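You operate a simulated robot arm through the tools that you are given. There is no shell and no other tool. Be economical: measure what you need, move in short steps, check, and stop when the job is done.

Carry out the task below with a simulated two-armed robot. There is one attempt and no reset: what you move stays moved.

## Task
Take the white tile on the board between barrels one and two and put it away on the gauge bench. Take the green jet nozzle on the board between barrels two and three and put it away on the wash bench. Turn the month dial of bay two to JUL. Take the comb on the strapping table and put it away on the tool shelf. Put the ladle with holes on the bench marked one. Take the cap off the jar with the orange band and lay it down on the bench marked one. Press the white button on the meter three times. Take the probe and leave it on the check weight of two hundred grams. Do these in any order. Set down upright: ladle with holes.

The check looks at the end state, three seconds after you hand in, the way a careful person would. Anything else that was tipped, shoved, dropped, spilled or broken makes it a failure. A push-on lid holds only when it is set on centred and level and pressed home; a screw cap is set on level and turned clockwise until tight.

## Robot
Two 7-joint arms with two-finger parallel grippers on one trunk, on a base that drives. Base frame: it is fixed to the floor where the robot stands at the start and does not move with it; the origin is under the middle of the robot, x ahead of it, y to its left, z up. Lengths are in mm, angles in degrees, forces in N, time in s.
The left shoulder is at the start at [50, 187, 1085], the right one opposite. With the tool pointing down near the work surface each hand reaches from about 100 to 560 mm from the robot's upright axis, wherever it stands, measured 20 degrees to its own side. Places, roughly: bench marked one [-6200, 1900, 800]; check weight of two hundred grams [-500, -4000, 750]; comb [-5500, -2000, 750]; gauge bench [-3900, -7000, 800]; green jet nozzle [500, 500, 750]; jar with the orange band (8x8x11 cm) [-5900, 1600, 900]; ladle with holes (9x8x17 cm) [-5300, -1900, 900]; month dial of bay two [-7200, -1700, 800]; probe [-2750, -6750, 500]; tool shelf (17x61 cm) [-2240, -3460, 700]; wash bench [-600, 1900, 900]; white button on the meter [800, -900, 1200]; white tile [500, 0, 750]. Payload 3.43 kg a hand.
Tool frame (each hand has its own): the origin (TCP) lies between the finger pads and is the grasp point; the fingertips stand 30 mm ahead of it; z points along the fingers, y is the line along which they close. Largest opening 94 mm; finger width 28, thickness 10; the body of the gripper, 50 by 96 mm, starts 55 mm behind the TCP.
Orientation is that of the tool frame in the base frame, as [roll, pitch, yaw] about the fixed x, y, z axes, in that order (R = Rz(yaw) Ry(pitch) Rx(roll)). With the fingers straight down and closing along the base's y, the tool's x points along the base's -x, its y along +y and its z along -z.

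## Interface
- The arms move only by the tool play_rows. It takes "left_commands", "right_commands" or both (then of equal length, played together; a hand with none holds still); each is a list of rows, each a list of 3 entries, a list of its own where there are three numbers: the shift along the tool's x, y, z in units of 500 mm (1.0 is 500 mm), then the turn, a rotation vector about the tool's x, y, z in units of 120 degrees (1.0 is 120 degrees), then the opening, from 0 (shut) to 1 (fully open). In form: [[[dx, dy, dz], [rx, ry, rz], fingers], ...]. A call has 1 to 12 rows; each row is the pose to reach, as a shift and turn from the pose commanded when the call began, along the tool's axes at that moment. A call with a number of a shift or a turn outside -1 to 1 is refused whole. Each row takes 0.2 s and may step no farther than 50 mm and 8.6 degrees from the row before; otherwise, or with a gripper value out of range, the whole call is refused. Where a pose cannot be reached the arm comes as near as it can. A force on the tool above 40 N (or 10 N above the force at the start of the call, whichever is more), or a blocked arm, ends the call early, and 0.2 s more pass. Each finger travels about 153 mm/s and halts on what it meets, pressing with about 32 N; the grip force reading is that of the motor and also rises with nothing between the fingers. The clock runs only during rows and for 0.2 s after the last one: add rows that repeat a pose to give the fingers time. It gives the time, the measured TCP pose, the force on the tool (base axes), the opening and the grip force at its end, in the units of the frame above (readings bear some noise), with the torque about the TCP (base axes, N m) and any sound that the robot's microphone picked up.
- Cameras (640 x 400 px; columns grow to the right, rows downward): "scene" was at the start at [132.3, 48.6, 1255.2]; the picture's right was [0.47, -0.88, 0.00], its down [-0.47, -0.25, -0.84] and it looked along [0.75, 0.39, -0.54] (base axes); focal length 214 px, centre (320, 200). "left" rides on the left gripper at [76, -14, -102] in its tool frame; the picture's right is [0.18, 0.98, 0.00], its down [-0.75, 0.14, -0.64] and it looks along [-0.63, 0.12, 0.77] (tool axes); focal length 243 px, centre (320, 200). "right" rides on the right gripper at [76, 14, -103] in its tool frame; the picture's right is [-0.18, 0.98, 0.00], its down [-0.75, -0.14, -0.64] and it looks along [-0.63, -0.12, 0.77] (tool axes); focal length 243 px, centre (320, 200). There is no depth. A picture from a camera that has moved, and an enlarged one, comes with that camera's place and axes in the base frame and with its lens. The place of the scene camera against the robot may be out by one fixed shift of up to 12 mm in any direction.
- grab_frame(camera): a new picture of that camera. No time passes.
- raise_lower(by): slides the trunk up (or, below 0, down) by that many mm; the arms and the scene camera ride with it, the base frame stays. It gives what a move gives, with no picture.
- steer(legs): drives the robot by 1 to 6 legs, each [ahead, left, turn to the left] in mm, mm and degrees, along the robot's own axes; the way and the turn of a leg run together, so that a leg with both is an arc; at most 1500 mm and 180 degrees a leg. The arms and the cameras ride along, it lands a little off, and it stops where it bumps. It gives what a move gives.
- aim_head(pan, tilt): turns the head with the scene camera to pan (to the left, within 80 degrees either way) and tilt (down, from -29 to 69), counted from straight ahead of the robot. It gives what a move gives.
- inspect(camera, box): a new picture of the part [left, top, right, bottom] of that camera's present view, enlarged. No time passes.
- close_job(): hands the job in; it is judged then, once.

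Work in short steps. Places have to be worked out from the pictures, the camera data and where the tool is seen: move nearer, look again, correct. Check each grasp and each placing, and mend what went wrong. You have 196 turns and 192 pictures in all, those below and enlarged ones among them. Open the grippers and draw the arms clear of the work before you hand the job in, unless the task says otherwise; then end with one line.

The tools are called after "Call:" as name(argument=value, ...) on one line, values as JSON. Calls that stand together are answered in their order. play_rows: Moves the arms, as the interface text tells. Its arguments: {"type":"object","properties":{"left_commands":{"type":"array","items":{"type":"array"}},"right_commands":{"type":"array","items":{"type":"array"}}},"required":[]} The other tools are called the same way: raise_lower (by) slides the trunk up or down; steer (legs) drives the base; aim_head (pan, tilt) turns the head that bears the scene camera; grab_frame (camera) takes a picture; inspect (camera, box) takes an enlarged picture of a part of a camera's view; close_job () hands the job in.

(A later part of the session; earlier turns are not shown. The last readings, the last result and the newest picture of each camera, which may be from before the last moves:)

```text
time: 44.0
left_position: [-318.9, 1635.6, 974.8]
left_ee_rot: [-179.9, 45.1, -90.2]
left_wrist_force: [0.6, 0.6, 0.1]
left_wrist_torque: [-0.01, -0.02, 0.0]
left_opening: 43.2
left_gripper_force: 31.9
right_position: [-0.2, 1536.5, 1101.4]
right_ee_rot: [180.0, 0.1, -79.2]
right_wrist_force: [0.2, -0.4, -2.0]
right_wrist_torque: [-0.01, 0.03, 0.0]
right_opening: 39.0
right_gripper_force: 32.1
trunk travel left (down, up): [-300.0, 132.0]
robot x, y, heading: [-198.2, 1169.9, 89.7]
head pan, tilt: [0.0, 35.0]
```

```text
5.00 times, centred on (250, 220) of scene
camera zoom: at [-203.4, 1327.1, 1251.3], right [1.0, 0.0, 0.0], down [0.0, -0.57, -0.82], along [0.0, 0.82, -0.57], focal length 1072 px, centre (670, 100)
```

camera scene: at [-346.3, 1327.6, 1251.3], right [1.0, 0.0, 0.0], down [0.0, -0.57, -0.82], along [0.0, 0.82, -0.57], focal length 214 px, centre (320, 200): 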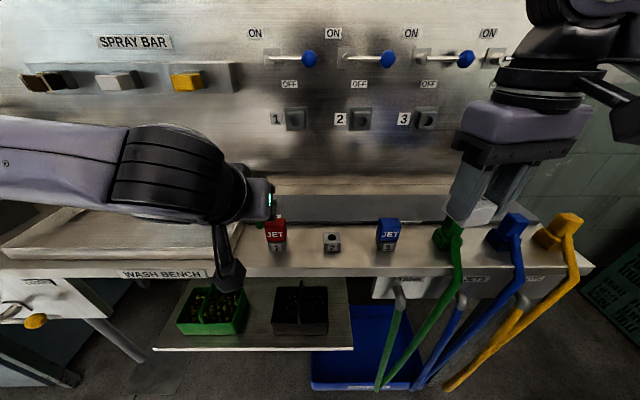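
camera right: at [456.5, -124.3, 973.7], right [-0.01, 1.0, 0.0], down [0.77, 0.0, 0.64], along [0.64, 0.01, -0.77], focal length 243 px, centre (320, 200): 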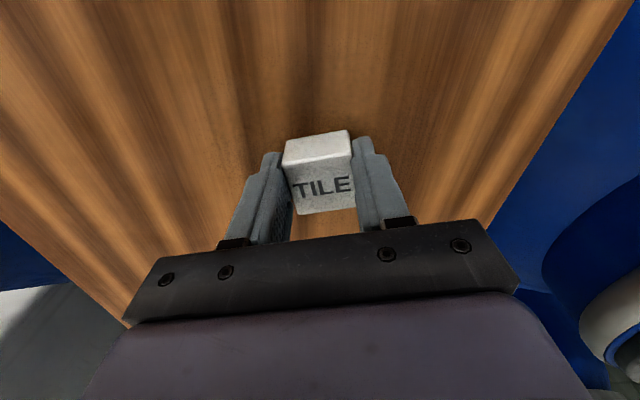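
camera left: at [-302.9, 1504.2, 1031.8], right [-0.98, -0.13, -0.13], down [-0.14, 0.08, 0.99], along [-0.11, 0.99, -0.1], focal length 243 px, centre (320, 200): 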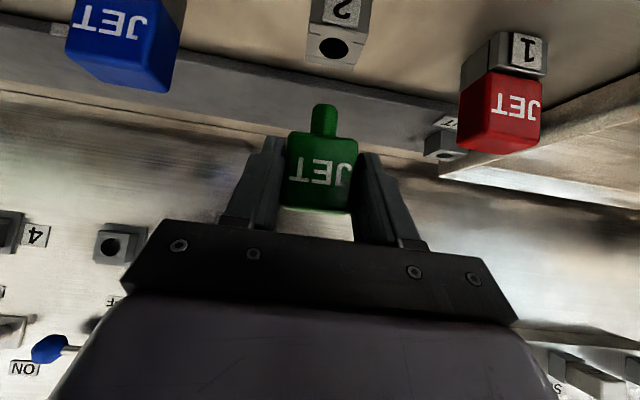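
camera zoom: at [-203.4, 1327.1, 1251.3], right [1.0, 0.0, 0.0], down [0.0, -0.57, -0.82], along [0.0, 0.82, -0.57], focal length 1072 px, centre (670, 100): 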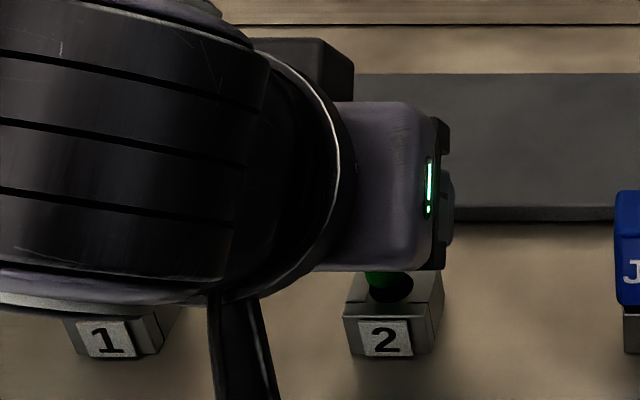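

Shift +2 mm x, +2 mm y and dip 8 mm to start the stem into the hole, then check.

Call:
play_rows(left_commands=[[[-0.003, -0.004, 0.003], [0, 0, 0], 0], [[0.004, -0.004, 0.01], [0, 0, 0], 0], [[0.0085, -0.004, 0.014], [0, 0, 0], 0], [[0.0085, -0.004, 0.014], [0, 0, 0], 0]])

Call:
inspect(camera="left", box=[240, 20, 400, 140])

```text
time: 45.0
left_position: [-319.8, 1636.1, 972.0]
left_ee_rot: [-179.6, 45.8, -90.1]
left_wrist_force: [2.9, 0.8, 25.3]
left_wrist_torque: [0.45, -0.02, 0.02]
left_opening: 43.1
left_gripper_force: 31.8
left hand out of reach, approached as far as the arm can: row 2, 3, 4
right_position: [-0.2, 1534.9, 1102.0]
right_ee_rot: [179.9, 0.1, -79.2]
right_wrist_force: [0.2, 0.2, -1.1]
right_wrist_torque: [-0.02, -0.01, -0.01]
right_opening: 38.9
right_gripper_force: 32.1
trunk travel left (down, up): [-300.0, 132.0]
robot x, y, heading: [-198.0, 1173.8, 89.7]
head pan, tilt: [0.0, 35.0]
```

```text
3.33 times, centred on (320, 80) of left
camera zoom: at [-306.7, 1510.0, 990.4], right [-0.98, -0.12, -0.14], down [-0.15, 0.07, 0.99], along [-0.11, 0.99, -0.08], focal length 809 px, centre (320, 600)
```

zoom: 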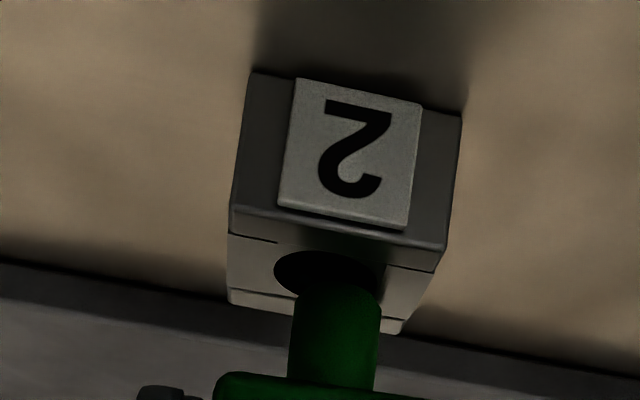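

The stem touched the rim: it's ~9 mm too far back and ~2 mm left. Lift 10 mm, move back 9 mm and right 3 mm.

Call:
play_rows(left_commands=[[[-0.012, 0, -0.012], [0, 0, 0], 0], [[-0.0014, -0.006, -0.027], [0, 0, 0], 0], [[-0.0014, -0.006, -0.027], [0, 0, 0], 0]])

Call:
inspect(camera="left", box=[240, 20, 400, 140])

Call:
inspect(camera="scene", box=[230, 200, 290, 240])

```text
time: 45.9
left_position: [-319.8, 1628.0, 977.2]
left_ee_rot: [179.9, 44.8, -90.1]
left_wrist_force: [0.4, 0.5, 0.4]
left_wrist_torque: [-0.01, 0.01, 0.0]
left_opening: 43.0
left_gripper_force: 32.2
right_position: [-0.5, 1536.9, 1100.9]
right_ee_rot: [-179.9, 0.1, -79.3]
right_wrist_force: [0.5, 0.4, -0.7]
right_wrist_torque: [0.04, -0.04, 0.03]
right_opening: 39.3
right_gripper_force: 31.8
trunk travel left (down, up): [-300.0, 132.0]
robot x, y, heading: [-198.5, 1176.5, 89.7]
head pan, tilt: [0.0, 35.0]
```

```text
3.33 times, centred on (320, 80) of left
camera zoom: at [-305.6, 1501.4, 996.3], right [-0.98, -0.13, -0.13], down [-0.14, 0.08, 0.99], along [-0.12, 0.99, -0.1], focal length 809 px, centre (320, 600)
```

zoom: 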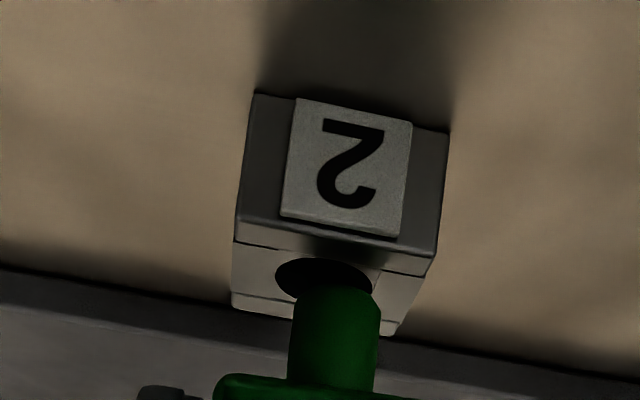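

```text
10.00 times, centred on (260, 220) of scene
camera zoom: at [-203.5, 1327.1, 1251.2], right [1.0, 0.0, 0.0], down [0.0, -0.57, -0.82], along [0.0, 0.82, -0.57], focal length 2145 px, centre (920, 0)
```

zoom: 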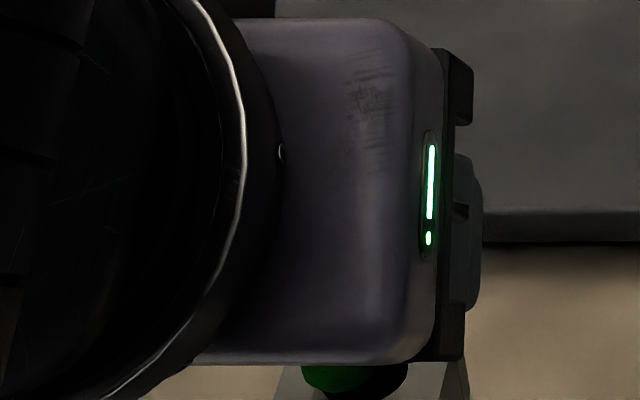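

Stem is 5 mm above the rim; needs about +2.5 mm in x and +2 mm forward.

Call:
play_rows(left_commands=[[[-0.0035, -0.006, 0.0035], [0, 0, 0], 0], [[-0.0035, -0.006, 0.0035], [0, 0, 0], 0]])

Call:
inspect(camera="left", box=[240, 20, 400, 140])

```text
time: 46.5
left_position: [-317.2, 1630.7, 978.8]
left_ee_rot: [-179.9, 45.0, -90.2]
left_wrist_force: [0.0, 0.0, 0.1]
left_wrist_torque: [0.0, -0.02, 0.04]
left_opening: 42.9
left_gripper_force: 31.8
right_position: [-0.3, 1537.5, 1101.1]
right_ee_rot: [179.8, -0.1, -79.3]
right_wrist_force: [0.3, -0.5, -0.7]
right_wrist_torque: [-0.01, 0.02, 0.01]
right_opening: 39.1
right_gripper_force: 31.9
trunk travel left (down, up): [-300.0, 132.0]
robot x, y, heading: [-197.4, 1173.8, 90.0]
head pan, tilt: [0.0, 35.0]
```

```text
3.33 times, centred on (320, 80) of left
camera zoom: at [-304.5, 1503.7, 997.1], right [-0.98, -0.13, -0.13], down [-0.14, 0.08, 0.99], along [-0.11, 0.99, -0.1], focal length 809 px, centre (320, 600)
```

zoom: 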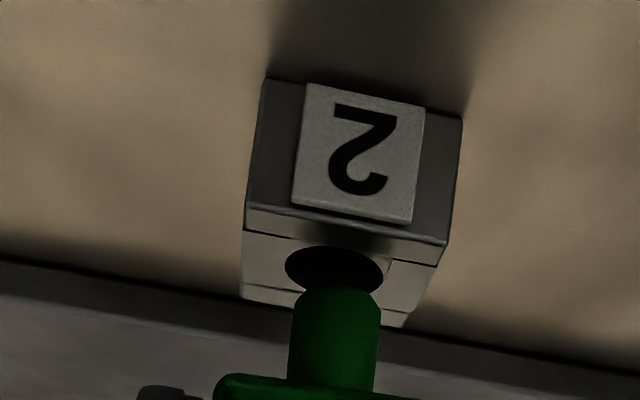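

Aligned within ~1 mm. Lower in steps.

Call:
play_rows(left_commands=[[[0.006, -0.001, 0.006], [0, 0, 0], 0], [[0.0113, -0.001, 0.0113], [0, 0, 0], 0], [[0.0165, -0.001, 0.0165], [0, 0, 0], 0]])

Call:
inspect(camera="left", box=[240, 20, 400, 140])

```text
time: 47.2
left_position: [-317.3, 1630.2, 969.0]
left_ee_rot: [-179.6, 45.1, -90.4]
left_wrist_force: [8.9, 2.6, 3.5]
left_wrist_torque: [0.18, -0.38, -0.12]
left_opening: 43.0
left_gripper_force: 32.4
left hand out of reach, approached as far as the arm can: row 1, 2, 3
right_position: [0.8, 1537.2, 1100.4]
right_ee_rot: [179.9, -0.1, -79.2]
right_wrist_force: [-0.6, -0.3, -1.1]
right_wrist_torque: [-0.02, -0.02, -0.03]
right_opening: 39.1
right_gripper_force: 31.3
trunk travel left (down, up): [-300.0, 132.0]
robot x, y, heading: [-196.3, 1177.0, 89.7]
head pan, tilt: [0.0, 35.0]
```

```text
3.33 times, centred on (320, 80) of left
camera zoom: at [-305.4, 1503.1, 987.8], right [-0.98, -0.12, -0.14], down [-0.15, 0.08, 0.99], along [-0.11, 0.99, -0.09], focal length 809 px, centre (320, 600)
```

zoom: 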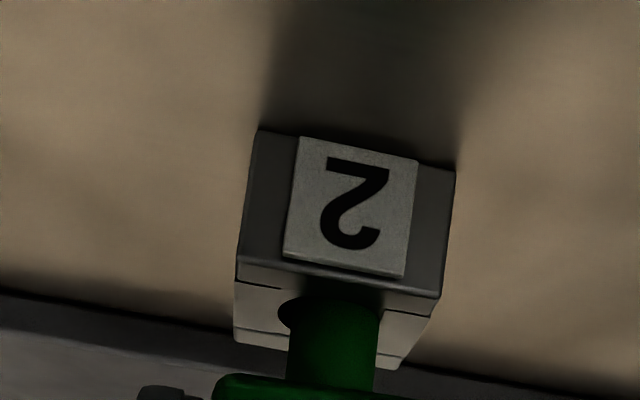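

Stem is in the hole, rubbing on the -x side (fx 9 N). Shift +2 mm in x and continue down.

Call:
play_rows(left_commands=[[[0.0, -0.005, 0.0], [0, 0, 0], 0], [[0.007, -0.005, 0.007], [0, 0, 0], 0], [[0.013, -0.005, 0.013], [0, 0, 0], 0], [[0.013, -0.005, 0.013], [0, 0, 0], 0]])

Call:
inspect(camera="left", box=[240, 20, 400, 140])

```text
time: 48.2
left_position: [-319.2, 1628.8, 960.8]
left_ee_rot: [-179.6, 45.2, -90.3]
left_wrist_force: [18.6, 5.6, 7.2]
left_wrist_torque: [0.33, -0.67, -0.26]
left_opening: 43.2
left_gripper_force: 31.4
left hand out of reach, approached as far as the arm can: row 2, 3, 4
right_position: [1.5, 1536.3, 1100.0]
right_ee_rot: [179.8, 0.0, -79.1]
right_wrist_force: [0.3, -0.8, -1.9]
right_wrist_torque: [-0.02, -0.02, -0.01]
right_opening: 39.2
right_gripper_force: 32.4
trunk travel left (down, up): [-300.0, 132.0]
robot x, y, heading: [-195.8, 1174.9, 89.7]
head pan, tilt: [0.0, 35.0]
```

```text
3.33 times, centred on (320, 80) of left
camera zoom: at [-306.8, 1502.6, 980.4], right [-0.98, -0.12, -0.13], down [-0.14, 0.08, 0.99], along [-0.11, 0.99, -0.09], focal length 809 px, centre (320, 600)
```

zoom: 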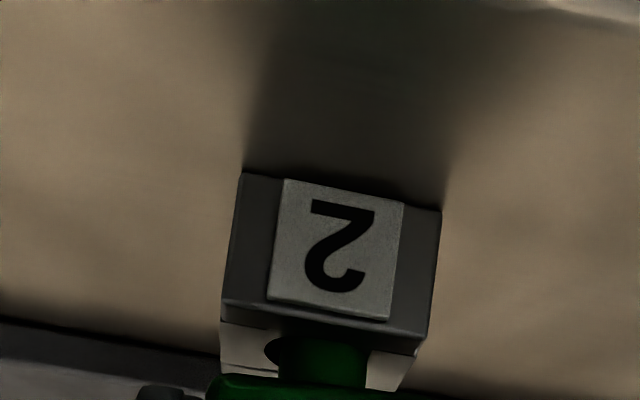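

The arm is at a kinematic limit and drifts in x; I relieve the side load first, then will lower using the trunk.

Call:
play_rows(left_commands=[[[-0.002, -0.005, -0.002], [0, 0, 0], 0], [[-0.002, -0.005, -0.002], [0, 0, 0], 0]])

```text
time: 48.9
left_position: [-318.8, 1629.8, 961.2]
left_ee_rot: [-179.8, 45.0, -90.4]
left_wrist_force: [19.5, 8.7, 0.0]
left_wrist_torque: [0.36, -0.74, -0.28]
left_opening: 43.4
left_gripper_force: 32.0
right_position: [1.1, 1537.6, 1099.8]
right_ee_rot: [179.8, 0.1, -79.3]
right_wrist_force: [0.1, 0.0, -1.1]
right_wrist_torque: [0.0, 0.03, 0.02]
right_opening: 39.1
right_gripper_force: 32.4
trunk travel left (down, up): [-300.0, 132.0]
robot x, y, heading: [-200.0, 1175.7, 89.6]
head pan, tilt: [0.0, 35.0]
```

The hole pushes the stem toward +x/+y; move further that way.

Call:
play_rows(left_commands=[[[-0.002, -0.006, 0.002], [0, 0, 0], 0], [[-0.003, -0.012, 0.003], [0, 0, 0], 0], [[-0.003, -0.012, 0.003], [0, 0, 0], 0]])

Call:
inspect(camera="left", box=[240, 40, 400, 160])

```text
time: 49.6
left_position: [-319.9, 1629.4, 962.8]
left_ee_rot: [-179.7, 44.6, -90.4]
left_wrist_force: [18.1, 0.1, -5.5]
left_wrist_torque: [-0.07, -0.74, -0.26]
left_opening: 43.1
left_gripper_force: 31.8
left hand out of reach, approached as far as the arm can: row 1, 2, 3
right_position: [0.6, 1536.2, 1099.9]
right_ee_rot: [179.8, 0.0, -79.2]
right_wrist_force: [-0.1, -0.1, -1.0]
right_wrist_torque: [0.01, 0.0, 0.0]
right_opening: 39.2
right_gripper_force: 31.6
trunk travel left (down, up): [-300.0, 132.0]
robot x, y, heading: [-198.4, 1174.6, 89.7]
head pan, tilt: [0.0, 35.0]
```

```text
3.33 times, centred on (320, 100) of left
camera zoom: at [-306.9, 1503.1, 982.1], right [-0.98, -0.12, -0.13], down [-0.14, 0.09, 0.99], along [-0.11, 0.99, -0.1], focal length 809 px, centre (320, 533)
```

zoom: 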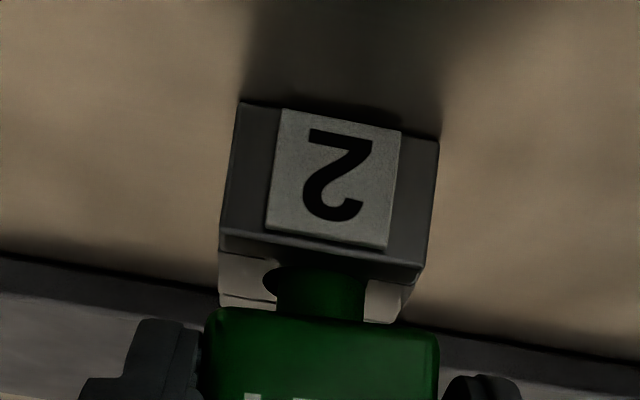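

The arm can't go further inward; nudge the base 3 mm right to relieve the side force, then lower the trunk.

Call:
steer(legs=[[0, -3, 0]])

```text
time: 50.4
left_position: [-319.2, 1630.1, 963.2]
left_ee_rot: [180.0, 45.0, -90.1]
left_wrist_force: [5.7, -1.6, -1.5]
left_wrist_torque: [-0.08, -0.27, -0.08]
left_opening: 43.3
left_gripper_force: 32.2
right_position: [2.9, 1537.0, 1101.1]
right_ee_rot: [179.9, 0.1, -79.2]
right_wrist_force: [0.5, 0.1, -1.3]
right_wrist_torque: [0.0, -0.03, 0.0]
right_opening: 39.1
right_gripper_force: 32.1
trunk travel left (down, up): [-300.0, 132.0]
robot x, y, heading: [-193.3, 1172.0, 89.7]
head pan, tilt: [0.0, 35.0]
```

Force dropped to 6 N. Nudge 2 mm more and lower the trunk 8 mm.

Call:
steer(legs=[[0, -2, 0]])

Call:
raise_lower(by=-8)

Call:
inspect(camera="left", box=[240, 40, 400, 160])

```text
time: 51.1
left_position: [-317.4, 1630.6, 963.4]
left_ee_rot: [180.0, 45.0, -90.1]
left_wrist_force: [0.0, 0.1, -0.2]
left_wrist_torque: [-0.01, 0.02, 0.02]
left_opening: 43.2
left_gripper_force: 32.2
right_position: [5.3, 1536.7, 1100.8]
right_ee_rot: [179.9, -0.1, -79.1]
right_wrist_force: [-1.3, 0.1, -0.8]
right_wrist_torque: [0.02, 0.03, -0.01]
right_opening: 39.2
right_gripper_force: 32.0
trunk travel left (down, up): [-300.0, 132.0]
robot x, y, heading: [-191.1, 1170.5, 89.9]
head pan, tilt: [0.0, 35.0]
```

```text
time: 51.7
left_position: [-317.2, 1630.0, 955.2]
left_ee_rot: [180.0, 45.0, -90.0]
left_wrist_force: [-0.9, 0.9, -0.3]
left_wrist_torque: [0.01, 0.0, 0.01]
left_opening: 43.3
left_gripper_force: 32.2
right_position: [2.7, 1536.7, 1093.4]
right_ee_rot: [179.8, 0.0, -79.1]
right_wrist_force: [0.4, 0.9, -1.0]
right_wrist_torque: [-0.04, -0.02, -0.01]
right_opening: 39.1
right_gripper_force: 32.6
trunk travel left (down, up): [-292.0, 140.0]
robot x, y, heading: [-197.5, 1169.7, 89.7]
head pan, tilt: [0.0, 35.0]
```

```text
3.33 times, centred on (320, 100) of left
camera zoom: at [-304.2, 1504.1, 974.8], right [-0.98, -0.13, -0.13], down [-0.14, 0.08, 0.99], along [-0.12, 0.99, -0.1], focal length 809 px, centre (320, 533)
```

zoom: 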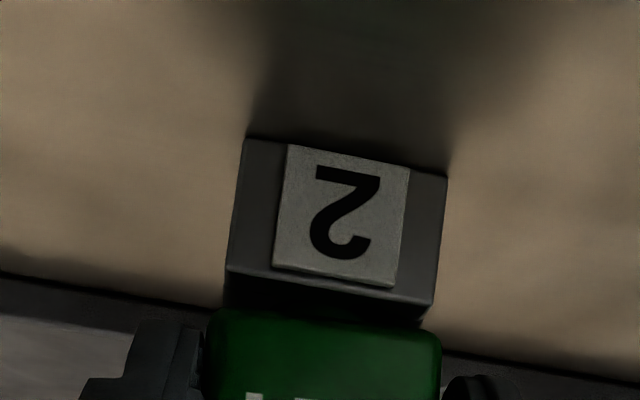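

Nearly seated. Lower 2 mm, open, and back out along the fingers.

Call:
raise_lower(by=-2)

Call:
play_rows(left_commands=[[[0, 0, 0], [0, 0, 0], 0.55], [[0, 0, 0], [0, 0, 0], 0.75], [[0, 0, 0], [0, 0, 0], 0.75], [[0, 0, -0.08], [0, 0, 0], 0.75], [[0, 0, -0.16], [0, 0, 0], 0.75], [[0, 0, -0.24], [0, 0, 0], 0.75]])

Call:
grab_frame(camera="left")

```text
time: 52.2
left_position: [-318.0, 1631.5, 953.6]
left_ee_rot: [-179.9, 45.1, -90.1]
left_wrist_force: [0.2, -0.5, 1.8]
left_wrist_torque: [0.01, 0.03, 0.0]
left_opening: 43.3
left_gripper_force: 32.3
right_position: [4.3, 1536.8, 1091.5]
right_ee_rot: [179.9, -0.1, -79.2]
right_wrist_force: [0.2, -0.4, -1.5]
right_wrist_torque: [-0.02, 0.01, -0.03]
right_opening: 38.9
right_gripper_force: 32.0
trunk travel left (down, up): [-290.0, 142.0]
robot x, y, heading: [-192.7, 1175.9, 89.8]
head pan, tilt: [0.0, 35.0]
```

```text
time: 53.6
left_position: [-317.6, 1546.8, 1038.5]
left_ee_rot: [-180.0, 45.0, -90.0]
left_wrist_force: [0.2, 0.5, -0.1]
left_wrist_torque: [-0.01, 0.0, 0.03]
left_opening: 70.5
left_gripper_force: 0.1
right_position: [4.3, 1536.4, 1091.2]
right_ee_rot: [180.0, -0.1, -79.3]
right_wrist_force: [0.3, -0.6, -0.8]
right_wrist_torque: [-0.04, -0.03, 0.01]
right_opening: 39.2
right_gripper_force: 32.1
trunk travel left (down, up): [-290.0, 142.0]
robot x, y, heading: [-197.6, 1174.0, 89.8]
head pan, tilt: [0.0, 35.0]
```

```text
150 pictures are left
camera left: at [-303.5, 1420.2, 1057.6], right [-0.98, -0.13, -0.13], down [-0.14, 0.08, 0.99], along [-0.12, 0.99, -0.1], focal length 243 px, centre (320, 200)
```

left: 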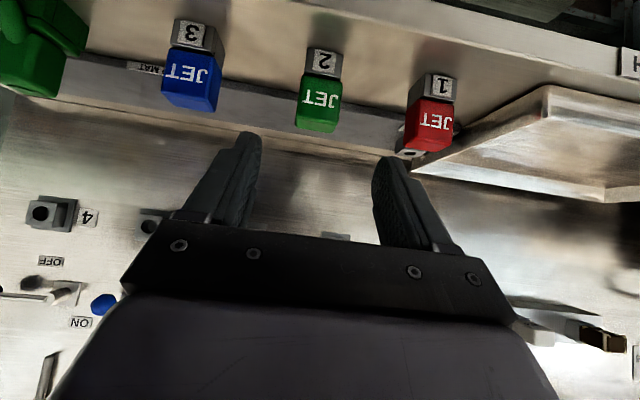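

Green jet is seated in holder 2. Now drive back toward the meter side: retreat, then face +x near y≈-600.

Call:
steer(legs=[[-400, 250, 0], [-1300, 0, 0], [0, 0, -90]])

Call:
aim_head(pan=-25, tilt=10)

Call:
grab_frame(camera="scene")

```text
time: 66.4
left_position: [-69.9, -405.4, 1037.2]
left_ee_rot: [180.0, 45.0, 179.4]
left_wrist_force: [1.4, -0.2, 1.6]
left_wrist_torque: [-0.01, 0.04, -0.01]
left_opening: 70.5
left_gripper_force: 0.0
right_position: [-85.7, -726.8, 1089.3]
right_ee_rot: [180.0, -0.1, -169.9]
right_wrist_force: [-0.9, -0.2, -1.4]
right_wrist_torque: [0.0, 0.02, 0.0]
right_opening: 39.3
right_gripper_force: 31.3
trunk travel left (down, up): [-290.0, 142.0]
robot x, y, heading: [-443.8, -526.3, -0.6]
head pan, tilt: [0.0, 35.0]
```

```text
time: 67.3
left_position: [-70.5, -405.5, 1038.3]
left_ee_rot: [-179.9, 45.0, 179.3]
left_wrist_force: [0.4, -0.4, -0.2]
left_wrist_torque: [-0.01, -0.04, 0.02]
left_opening: 70.6
left_gripper_force: 0.0
right_position: [-84.9, -726.2, 1090.5]
right_ee_rot: [179.8, 0.0, -169.8]
right_wrist_force: [-0.2, -0.5, -1.5]
right_wrist_torque: [0.01, 0.0, -0.02]
right_opening: 39.3
right_gripper_force: 32.4
trunk travel left (down, up): [-290.0, 142.0]
robot x, y, heading: [-450.5, -526.1, -0.7]
head pan, tilt: [-25.0, 10.0]
```

```text
149 pictures are left
camera scene: at [-309.4, -558.4, 1281.4], right [-0.43, -0.9, 0.0], down [-0.16, 0.08, -0.98], along [0.89, -0.43, -0.17], focal length 214 px, centre (320, 200)
```

scene: 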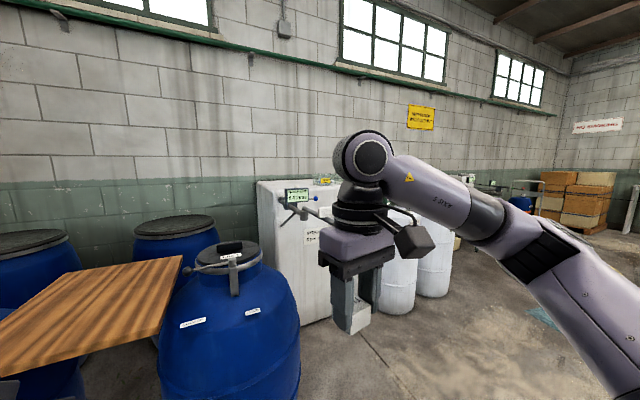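

The meter looks to be the green display on top of the white cabinet. Zoom.

Call:
inspect(camera="scene", box=[250, 165, 350, 265])

```text
4.00 times, centred on (300, 215) of scene
camera zoom: at [-309.4, -558.4, 1281.4], right [-0.43, -0.9, 0.0], down [-0.16, 0.08, -0.98], along [0.89, -0.43, -0.17], focal length 858 px, centre (400, 140)
```

zoom: 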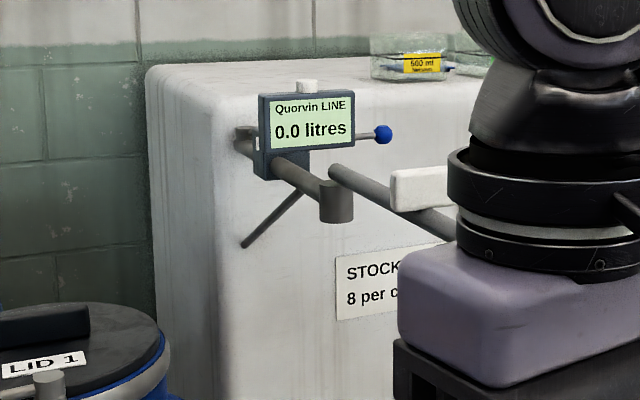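

The white button is on top of the display box. Drive a bit closer and look again to triangulate.

Call:
steer(legs=[[350, -350, 0]])

Call:
aim_head(pan=0, tilt=15)

Call:
grab_frame(camera="scene")

```text
time: 71.0
left_position: [275.8, -764.3, 1037.7]
left_ee_rot: [180.0, 45.0, 179.3]
left_wrist_force: [-0.2, 0.0, 0.6]
left_wrist_torque: [-0.05, -0.03, 0.0]
left_opening: 70.3
left_gripper_force: 0.0
right_position: [261.5, -1084.8, 1090.8]
right_ee_rot: [179.9, 0.1, -169.8]
right_wrist_force: [-1.4, 0.4, -1.6]
right_wrist_torque: [0.02, 0.03, -0.01]
right_opening: 39.0
right_gripper_force: 31.8
trunk travel left (down, up): [-290.0, 142.0]
robot x, y, heading: [-103.4, -884.3, -0.7]
head pan, tilt: [-25.0, 10.0]
```

```text
time: 71.8
left_position: [275.4, -762.6, 1037.4]
left_ee_rot: [179.9, 45.0, 179.3]
left_wrist_force: [0.3, 0.4, 1.3]
left_wrist_torque: [-0.02, 0.0, -0.01]
left_opening: 70.5
left_gripper_force: 0.1
right_position: [260.6, -1084.2, 1090.6]
right_ee_rot: [179.9, 0.1, -169.9]
right_wrist_force: [-1.3, -0.3, 0.0]
right_wrist_torque: [0.01, 0.01, -0.01]
right_opening: 39.3
right_gripper_force: 31.5
trunk travel left (down, up): [-290.0, 142.0]
robot x, y, heading: [-102.4, -883.9, -0.7]
head pan, tilt: [0.0, 15.0]
```

```text
147 pictures are left
camera scene: at [47.2, -877.5, 1273.3], right [-0.01, -1.0, 0.0], down [-0.26, 0.0, -0.97], along [0.97, -0.01, -0.26], focal length 214 px, centre (320, 200)
```

scene: 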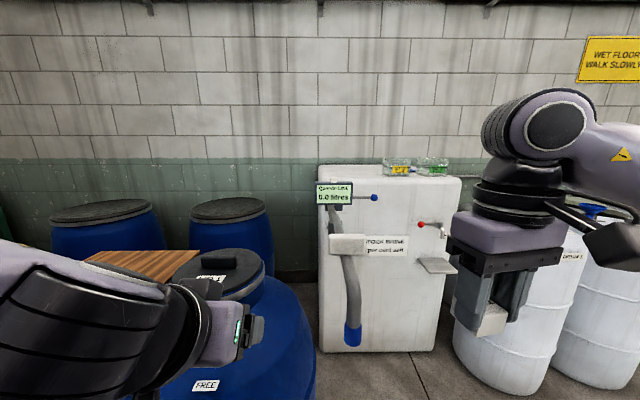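

Button ≈ (754,-938,1157). Raise the left hand, vertical with closed fingers, before driving closer.

Call:
play_rows(left_commands=[[[-0.037, 0, -0.054], [0, 0.062, 0], 0], [[-0.075, 0, -0.109], [0, 0.125, 0], 0], [[-0.112, 0, -0.163], [0, 0.188, 0], 0], [[-0.15, 0, -0.218], [0, 0.25, 0], 0], [[-0.187, 0, -0.272], [0, 0.312, 0], 0], [[-0.225, 0, -0.327], [0, 0.375, 0], 0], [[-0.225, 0, -0.327], [0, 0.375, 0], 0]])

Call:
steer(legs=[[330, -160, 0]])

Call:
aim_head(pan=15, tilt=20)

Call:
grab_frame(camera="scene")

Call:
grab_frame(camera="left")

```text
time: 73.5
left_position: [222.9, -723.0, 1216.8]
left_ee_rot: [-179.9, -0.1, 179.1]
left_wrist_force: [0.8, 0.1, 0.4]
left_wrist_torque: [-0.02, 0.0, 0.0]
left_opening: 0.0
left_gripper_force: 31.9
left hand out of reach, approached as far as the arm can: row 4, 5, 6, 7
right_position: [261.2, -1084.8, 1090.3]
right_ee_rot: [179.8, -0.1, -169.7]
right_wrist_force: [-0.3, -0.2, -0.7]
right_wrist_torque: [-0.02, 0.0, -0.02]
right_opening: 39.4
right_gripper_force: 32.1
trunk travel left (down, up): [-290.0, 142.0]
robot x, y, heading: [-99.8, -882.8, -1.0]
head pan, tilt: [0.0, 15.0]
```

```text
time: 75.5
left_position: [485.1, -860.8, 1220.0]
left_ee_rot: [-179.7, 0.7, 179.4]
left_wrist_force: [1.1, 0.7, -0.5]
left_wrist_torque: [0.02, 0.01, 0.04]
left_opening: 0.0
left_gripper_force: 32.0
right_position: [526.3, -1222.2, 1095.5]
right_ee_rot: [-179.6, 0.6, -169.6]
right_wrist_force: [-0.4, -0.2, -0.4]
right_wrist_torque: [-0.02, 0.0, 0.0]
right_opening: 39.2
right_gripper_force: 32.3
trunk travel left (down, up): [-290.0, 142.0]
robot x, y, heading: [175.1, -1025.5, -0.3]
head pan, tilt: [0.0, 15.0]
stopped in leg 1: the robot was blocked; the commanded pose is now the measured one
```

```text
time: 76.3
left_position: [484.4, -860.6, 1221.6]
left_ee_rot: [-179.7, 0.9, 179.3]
left_wrist_force: [0.0, 0.1, 0.4]
left_wrist_torque: [0.02, 0.03, -0.03]
left_opening: 0.0
left_gripper_force: 31.4
right_position: [524.7, -1223.2, 1098.4]
right_ee_rot: [-179.5, 0.8, -169.6]
right_wrist_force: [0.6, -0.8, -1.6]
right_wrist_torque: [-0.02, -0.01, 0.0]
right_opening: 39.2
right_gripper_force: 32.0
trunk travel left (down, up): [-290.0, 142.0]
robot x, y, heading: [176.2, -1027.3, -0.8]
head pan, tilt: [15.0, 20.0]
```

```text
146 pictures are left
camera scene: at [304.7, -991.5, 1267.3], right [0.25, -0.97, 0.01], down [-0.32, -0.09, -0.94], along [0.92, 0.23, -0.33], focal length 214 px, centre (320, 200)
```

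scene: 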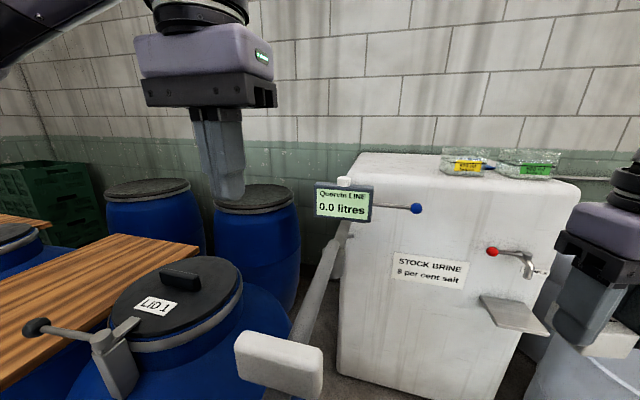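

```text
145 pictures are left
camera left: at [405.7, -873.8, 1323.1], right [-0.17, 0.98, -0.01], down [0.74, 0.14, 0.65], along [0.64, 0.11, -0.76], focal length 243 px, centre (320, 200)
```

left: 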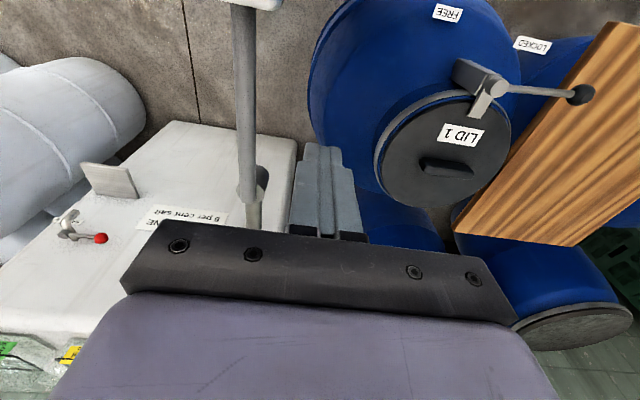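

The base bumped the meter's projecting pipe/white block. Back off 80 mm immediately and inspect it.

Call:
steer(legs=[[-100, 0, 0]])

Call:
aim_head(pan=10, tilt=40)

Call:
grab_frame(camera="scene")

```text
time: 77.4
left_position: [399.5, -864.7, 1217.9]
left_ee_rot: [-180.0, 0.1, 179.2]
left_wrist_force: [0.1, 0.5, 0.8]
left_wrist_torque: [0.01, -0.02, 0.02]
left_opening: 0.0
left_gripper_force: 32.5
right_position: [436.9, -1226.5, 1091.6]
right_ee_rot: [179.9, 0.1, -169.7]
right_wrist_force: [-0.9, 0.0, -1.4]
right_wrist_torque: [0.01, -0.03, 0.0]
right_opening: 39.1
right_gripper_force: 32.5
trunk travel left (down, up): [-290.0, 142.0]
robot x, y, heading: [77.4, -1023.0, -0.6]
head pan, tilt: [15.0, 20.0]
```

```text
time: 78.3
left_position: [398.4, -864.4, 1216.7]
left_ee_rot: [-179.9, 0.0, 179.1]
left_wrist_force: [-0.3, 0.1, 0.2]
left_wrist_torque: [0.0, 0.0, 0.0]
left_opening: 0.1
left_gripper_force: 32.6
right_position: [436.9, -1226.1, 1090.2]
right_ee_rot: [179.9, -0.1, -169.7]
right_wrist_force: [-0.8, -0.1, -0.7]
right_wrist_torque: [-0.01, 0.04, 0.0]
right_opening: 39.1
right_gripper_force: 32.4
trunk travel left (down, up): [-290.0, 142.0]
robot x, y, heading: [75.6, -1026.3, -0.9]
head pan, tilt: [10.0, 40.0]
```

```text
144 pictures are left
camera scene: at [213.2, -1004.8, 1233.8], right [0.16, -0.99, 0.0], down [-0.63, -0.1, -0.77], along [0.76, 0.12, -0.64], focal length 214 px, centre (320, 200)
```

scene: 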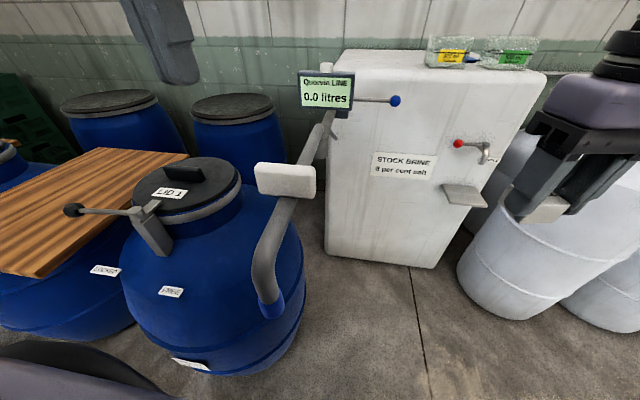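

It's a fixed swing spout; triangulation from three views shows it didn't move. I raise the trunk and go around it on the right side.

Call:
raise_lower(by=120)

Call:
steer(legs=[[0, -240, 0], [270, 0, 0]])

Call:
aim_head(pan=35, tilt=30)

Call:
grab_frame(camera="scene")

Call:
grab_frame(camera="left")

```text
time: 79.8
left_position: [399.1, -864.9, 1336.0]
left_ee_rot: [-179.9, 0.1, 179.2]
left_wrist_force: [-0.6, -0.7, -0.3]
left_wrist_torque: [0.0, -0.03, -0.03]
left_opening: 0.0
left_gripper_force: 32.0
right_position: [437.5, -1226.7, 1211.2]
right_ee_rot: [179.9, 0.0, -169.7]
right_wrist_force: [0.3, -0.1, -1.3]
right_wrist_torque: [0.01, 0.01, 0.0]
right_opening: 39.1
right_gripper_force: 31.5
trunk travel left (down, up): [-410.0, 22.0]
robot x, y, heading: [75.8, -1027.8, -0.6]
head pan, tilt: [10.0, 40.0]
```

```text
time: 84.0
left_position: [665.2, -1100.9, 1337.6]
left_ee_rot: [-179.9, -0.1, 179.7]
left_wrist_force: [0.2, -0.4, -0.7]
left_wrist_torque: [0.02, 0.02, 0.0]
left_opening: 0.1
left_gripper_force: 32.2
right_position: [704.1, -1462.0, 1210.4]
right_ee_rot: [179.9, -0.1, -169.5]
right_wrist_force: [0.0, 0.2, -1.5]
right_wrist_torque: [-0.01, 0.01, 0.01]
right_opening: 39.0
right_gripper_force: 32.2
trunk travel left (down, up): [-410.0, 22.0]
robot x, y, heading: [346.4, -1264.4, -0.5]
head pan, tilt: [10.0, 40.0]
```

```text
time: 84.8
left_position: [664.3, -1102.0, 1337.3]
left_ee_rot: [-179.9, 0.0, 179.6]
left_wrist_force: [-0.3, -0.5, -0.4]
left_wrist_torque: [-0.01, 0.0, 0.02]
left_opening: 0.1
left_gripper_force: 32.2
right_position: [704.3, -1462.4, 1209.5]
right_ee_rot: [179.9, 0.0, -169.3]
right_wrist_force: [0.0, -0.2, -1.6]
right_wrist_torque: [0.02, -0.02, -0.03]
right_opening: 39.0
right_gripper_force: 31.9
trunk travel left (down, up): [-410.0, 22.0]
robot x, y, heading: [344.6, -1268.1, -0.5]
head pan, tilt: [35.0, 30.0]
```

```text
143 pictures are left
camera scene: at [470.2, -1205.5, 1369.1], right [0.57, -0.82, 0.0], down [-0.41, -0.28, -0.87], along [0.71, 0.49, -0.5], focal length 214 px, centre (320, 200)
```

scene: 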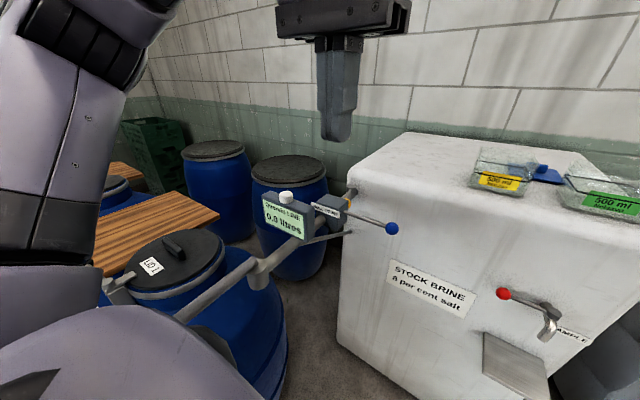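

```text
142 pictures are left
camera left: at [587.2, -1115.5, 1440.1], right [-0.18, 0.98, 0.0], down [0.75, 0.14, 0.64], along [0.63, 0.11, -0.77], focal length 243 px, centre (320, 200)
```

left: 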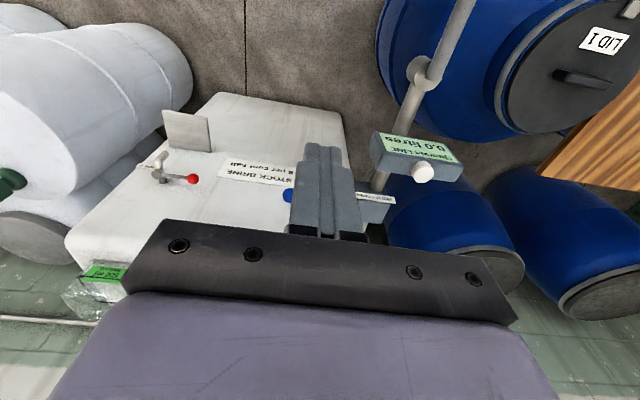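

Button triangulates at (745,-942,1155). Move the closed fingers above it.

Call:
play_rows(left_commands=[[[-0.032, 0.064, 0.03], [0, 0, 0], 0], [[-0.065, 0.128, 0.07], [0, 0, 0], 0], [[-0.097, 0.192, 0.12], [0, 0, 0], 0], [[-0.13, 0.256, 0.17], [0, 0, 0], 0], [[-0.162, 0.32, 0.224], [0, 0, 0], 0], [[-0.162, 0.32, 0.224], [0, 0, 0], 0]])

Call:
inspect(camera="scene", box=[220, 100, 400, 250])

Call:
grab_frame(camera="left")

```text
time: 86.2
left_position: [745.9, -943.8, 1225.9]
left_ee_rot: [179.9, 0.1, 179.5]
left_wrist_force: [0.1, 0.8, 0.6]
left_wrist_torque: [0.01, 0.02, -0.02]
left_opening: 0.0
left_gripper_force: 32.1
right_position: [704.1, -1463.0, 1210.5]
right_ee_rot: [179.9, 0.0, -169.4]
right_wrist_force: [0.3, -1.7, -1.7]
right_wrist_torque: [-0.02, 0.02, 0.01]
right_opening: 39.2
right_gripper_force: 31.8
trunk travel left (down, up): [-410.0, 22.0]
robot x, y, heading: [342.2, -1266.7, -0.3]
head pan, tilt: [35.0, 30.0]
```

```text
2.67 times, centred on (310, 175) of scene
camera zoom: at [470.0, -1205.9, 1369.1], right [0.57, -0.82, 0.0], down [-0.41, -0.28, -0.87], along [0.71, 0.49, -0.5], focal length 572 px, centre (347, 267)
```

zoom: 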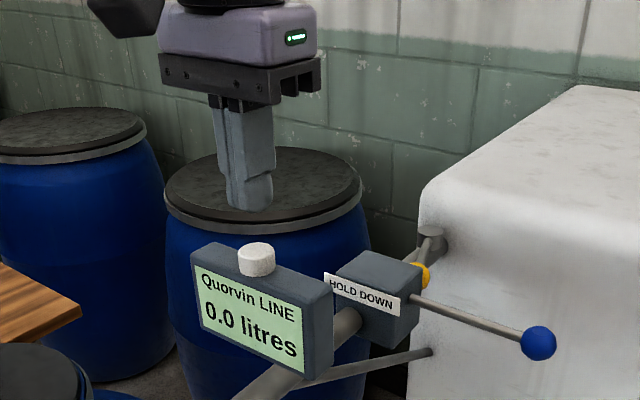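

```text
140 pictures are left
camera left: at [668.4, -956.9, 1328.2], right [-0.18, 0.98, 0.0], down [0.75, 0.14, 0.64], along [0.63, 0.11, -0.77], focal length 243 px, centre (320, 200)
```

left: 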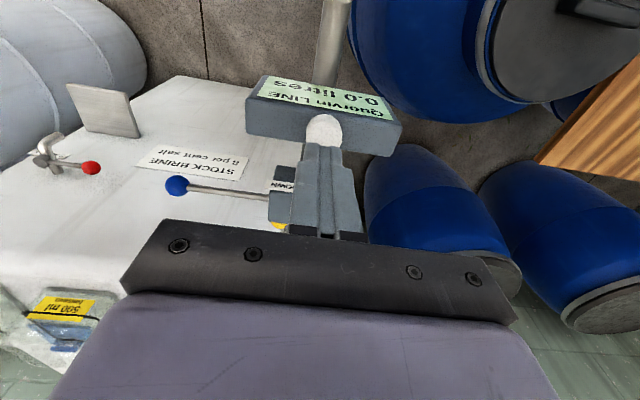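

Tip is directly above the button, ~40 mm. Press gently once and retreat.

Call:
play_rows(left_commands=[[[0, 0, 0.04], [0, 0, 0], 0], [[0, 0, 0.07], [0, 0, 0], 0], [[0, 0, 0.08], [0, 0, 0], 0], [[0, 0, 0.086], [0, 0, 0], 0], [[0, 0, 0.086], [0, 0, 0], 0]])

Call:
inspect(camera="scene", box=[250, 150, 350, 250])

```text
time: 87.5
left_position: [747.2, -943.5, 1181.8]
left_ee_rot: [180.0, 0.1, 179.6]
left_wrist_force: [-0.9, 0.1, 0.7]
left_wrist_torque: [-0.02, 0.05, 0.02]
left_opening: 0.0
left_gripper_force: 31.8
right_position: [702.8, -1462.2, 1210.9]
right_ee_rot: [179.9, 0.1, -169.4]
right_wrist_force: [0.6, -0.5, -1.2]
right_wrist_torque: [-0.04, 0.0, -0.01]
right_opening: 39.2
right_gripper_force: 32.2
trunk travel left (down, up): [-410.0, 22.0]
robot x, y, heading: [342.8, -1264.9, -0.1]
head pan, tilt: [35.0, 30.0]
heard: click
```

```text
4.00 times, centred on (300, 200) of scene
camera zoom: at [469.9, -1205.6, 1369.1], right [0.57, -0.82, 0.0], down [-0.41, -0.28, -0.87], along [0.71, 0.49, -0.5], focal length 858 px, centre (400, 200)
```

zoom: 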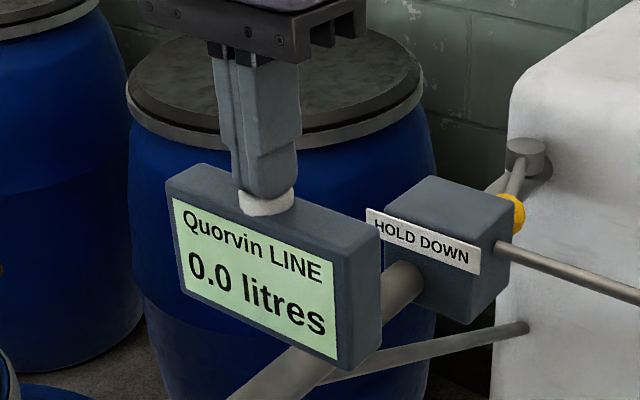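

One click. Release and press a second time.

Call:
play_rows(left_commands=[[[0, 0, -0.03], [0, 0, 0], 0], [[0, 0, -0.03], [0, 0, 0], 0], [[0, 0, -0.015], [0, 0, 0], 0], [[0, 0, -0.006], [0, 0, 0], 0], [[0, 0, 0], [0, 0, 0], 0], [[0, 0, 0], [0, 0, 0], 0]])

```text
time: 88.8
left_position: [747.5, -943.2, 1181.7]
left_ee_rot: [180.0, 0.1, 179.6]
left_wrist_force: [0.5, -0.1, 2.4]
left_wrist_torque: [0.04, 0.04, -0.01]
left_opening: 0.0
left_gripper_force: 31.6
right_position: [704.4, -1463.7, 1209.5]
right_ee_rot: [179.9, -0.1, -169.4]
right_wrist_force: [-0.7, 0.0, -0.7]
right_wrist_torque: [-0.03, -0.01, 0.02]
right_opening: 39.0
right_gripper_force: 32.0
trunk travel left (down, up): [-410.0, 22.0]
robot x, y, heading: [342.6, -1263.7, -0.4]
head pan, tilt: [35.0, 30.0]
heard: click
```

Second click. Third press, then lift well clear.

Call:
play_rows(left_commands=[[[0, 0, -0.03], [0, 0, 0], 0], [[0, 0, -0.03], [0, 0, 0], 0], [[0, 0, -0.015], [0, 0, 0], 0], [[0, 0, -0.006], [0, 0, 0], 0], [[0, 0, 0], [0, 0, 0], 0], [[0, 0, 0], [0, 0, 0], 0], [[0, 0, -0.05], [0, 0, 0], 0], [[0, 0, -0.13], [0, 0, 0], 0]])

Call:
inspect(camera="scene", box=[250, 150, 350, 250])

```text
time: 90.7
left_position: [744.4, -943.5, 1247.7]
left_ee_rot: [180.0, 0.0, 179.5]
left_wrist_force: [0.0, -0.4, -0.1]
left_wrist_torque: [-0.02, -0.03, 0.01]
left_opening: 0.0
left_gripper_force: 31.7
right_position: [704.9, -1463.3, 1209.7]
right_ee_rot: [179.9, 0.0, -169.4]
right_wrist_force: [-0.3, 0.2, -1.5]
right_wrist_torque: [-0.01, -0.01, 0.04]
right_opening: 39.3
right_gripper_force: 31.9
trunk travel left (down, up): [-410.0, 22.0]
robot x, y, heading: [338.9, -1263.7, -0.3]
head pan, tilt: [35.0, 30.0]
heard: click
```

```text
4.00 times, centred on (300, 200) of scene
camera zoom: at [469.8, -1205.9, 1369.1], right [0.57, -0.82, 0.0], down [-0.41, -0.28, -0.87], along [0.71, 0.49, -0.5], focal length 858 px, centre (400, 200)
```

zoom: 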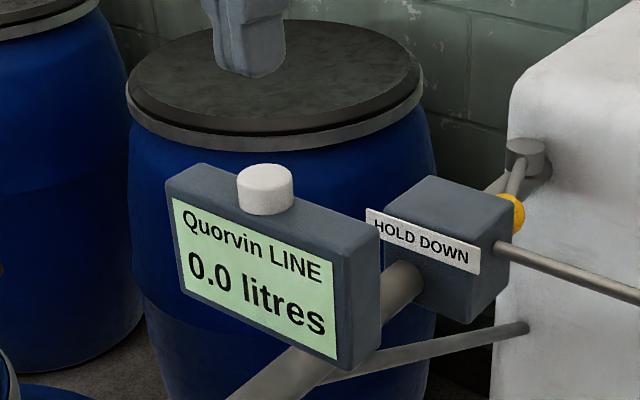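

Three clicks heard, button released. Retract the left arm, back away and turn to face -y to survey.

Call:
play_rows(left_commands=[[[0.05, -0.08, -0.02], [0, 0, 0], 0], [[0.1, -0.16, -0.02], [0, 0, 0], 0], [[0.15, -0.24, -0.02], [0, 0, 0], 0]])

Call:
steer(legs=[[-900, 0, 0], [0, 0, -100]])

Call:
aim_head(pan=0, tilt=10)

Call:
grab_frame(camera="scene")

```text
time: 91.5
left_position: [670.2, -1064.6, 1258.2]
left_ee_rot: [-180.0, 0.0, 179.6]
left_wrist_force: [0.3, -0.1, -0.3]
left_wrist_torque: [0.03, -0.01, 0.01]
left_opening: 0.2
left_gripper_force: 32.0
right_position: [703.6, -1463.6, 1210.0]
right_ee_rot: [179.9, 0.0, -169.5]
right_wrist_force: [0.4, -0.8, -0.4]
right_wrist_torque: [0.04, 0.03, 0.0]
right_opening: 39.3
right_gripper_force: 32.5
trunk travel left (down, up): [-410.0, 22.0]
robot x, y, heading: [344.2, -1261.7, -0.4]
head pan, tilt: [35.0, 30.0]
```

```text
time: 100.4
left_position: [-411.9, -1615.2, 1258.0]
left_ee_rot: [179.9, 0.1, 80.5]
left_wrist_force: [0.0, -0.3, 0.1]
left_wrist_torque: [-0.02, 0.0, -0.02]
left_opening: 0.0
left_gripper_force: 31.5
right_position: [-810.5, -1584.9, 1210.5]
right_ee_rot: [180.0, 0.0, 91.7]
right_wrist_force: [-0.8, -0.1, -1.0]
right_wrist_torque: [0.0, -0.01, 0.01]
right_opening: 39.1
right_gripper_force: 31.9
trunk travel left (down, up): [-410.0, 22.0]
robot x, y, heading: [-556.9, -1263.1, -99.3]
head pan, tilt: [35.0, 30.0]
```

```text
time: 101.4
left_position: [-411.8, -1614.6, 1258.1]
left_ee_rot: [-179.9, 0.1, 80.7]
left_wrist_force: [-0.1, -0.6, 0.8]
left_wrist_torque: [0.02, -0.02, 0.02]
left_opening: 0.2
left_gripper_force: 31.5
right_position: [-811.3, -1585.8, 1210.5]
right_ee_rot: [179.9, 0.0, 91.7]
right_wrist_force: [-0.3, 0.0, -0.8]
right_wrist_torque: [0.03, -0.02, -0.03]
right_opening: 39.0
right_gripper_force: 32.3
trunk travel left (down, up): [-410.0, 22.0]
robot x, y, heading: [-557.7, -1261.3, -99.1]
head pan, tilt: [0.0, 10.0]
```

```text
137 pictures are left
camera scene: at [-587.7, -1402.2, 1401.4], right [-0.99, 0.16, 0.0], down [0.03, 0.17, -0.98], along [-0.16, -0.97, -0.17], focal length 214 px, centre (320, 200)
```

scene: 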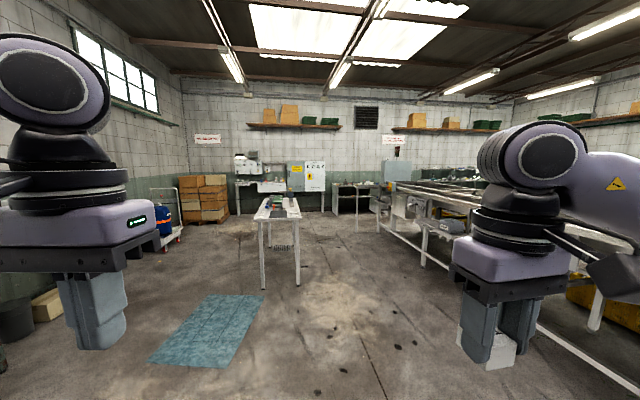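

A small white table stands ahead (check weights, roughly). Zoom for detail and layout.

Call:
inspect(camera="scene", box=[220, 140, 400, 250])

Call:
inspect(camera="scene", box=[360, 120, 500, 260])

```text
3.56 times, centred on (310, 195) of scene
camera zoom: at [-587.7, -1402.2, 1401.4], right [-0.99, 0.16, 0.0], down [0.03, 0.17, -0.98], along [-0.16, -0.97, -0.17], focal length 763 px, centre (356, 218)
```

zoom: 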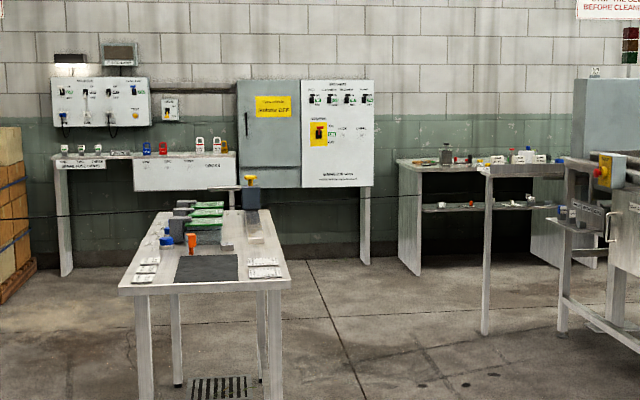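

```text
2.86 times, centred on (430, 190) of scene
camera zoom: at [-587.7, -1402.2, 1401.4], right [-0.99, 0.16, 0.0], down [0.03, 0.17, -0.98], along [-0.16, -0.97, -0.17], focal length 613 px, centre (6, 229)
```

zoom: 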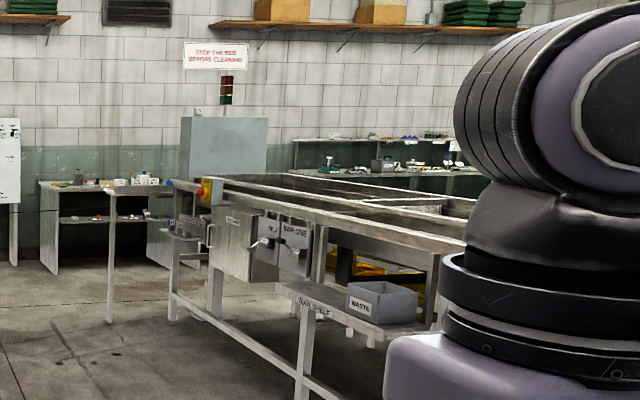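

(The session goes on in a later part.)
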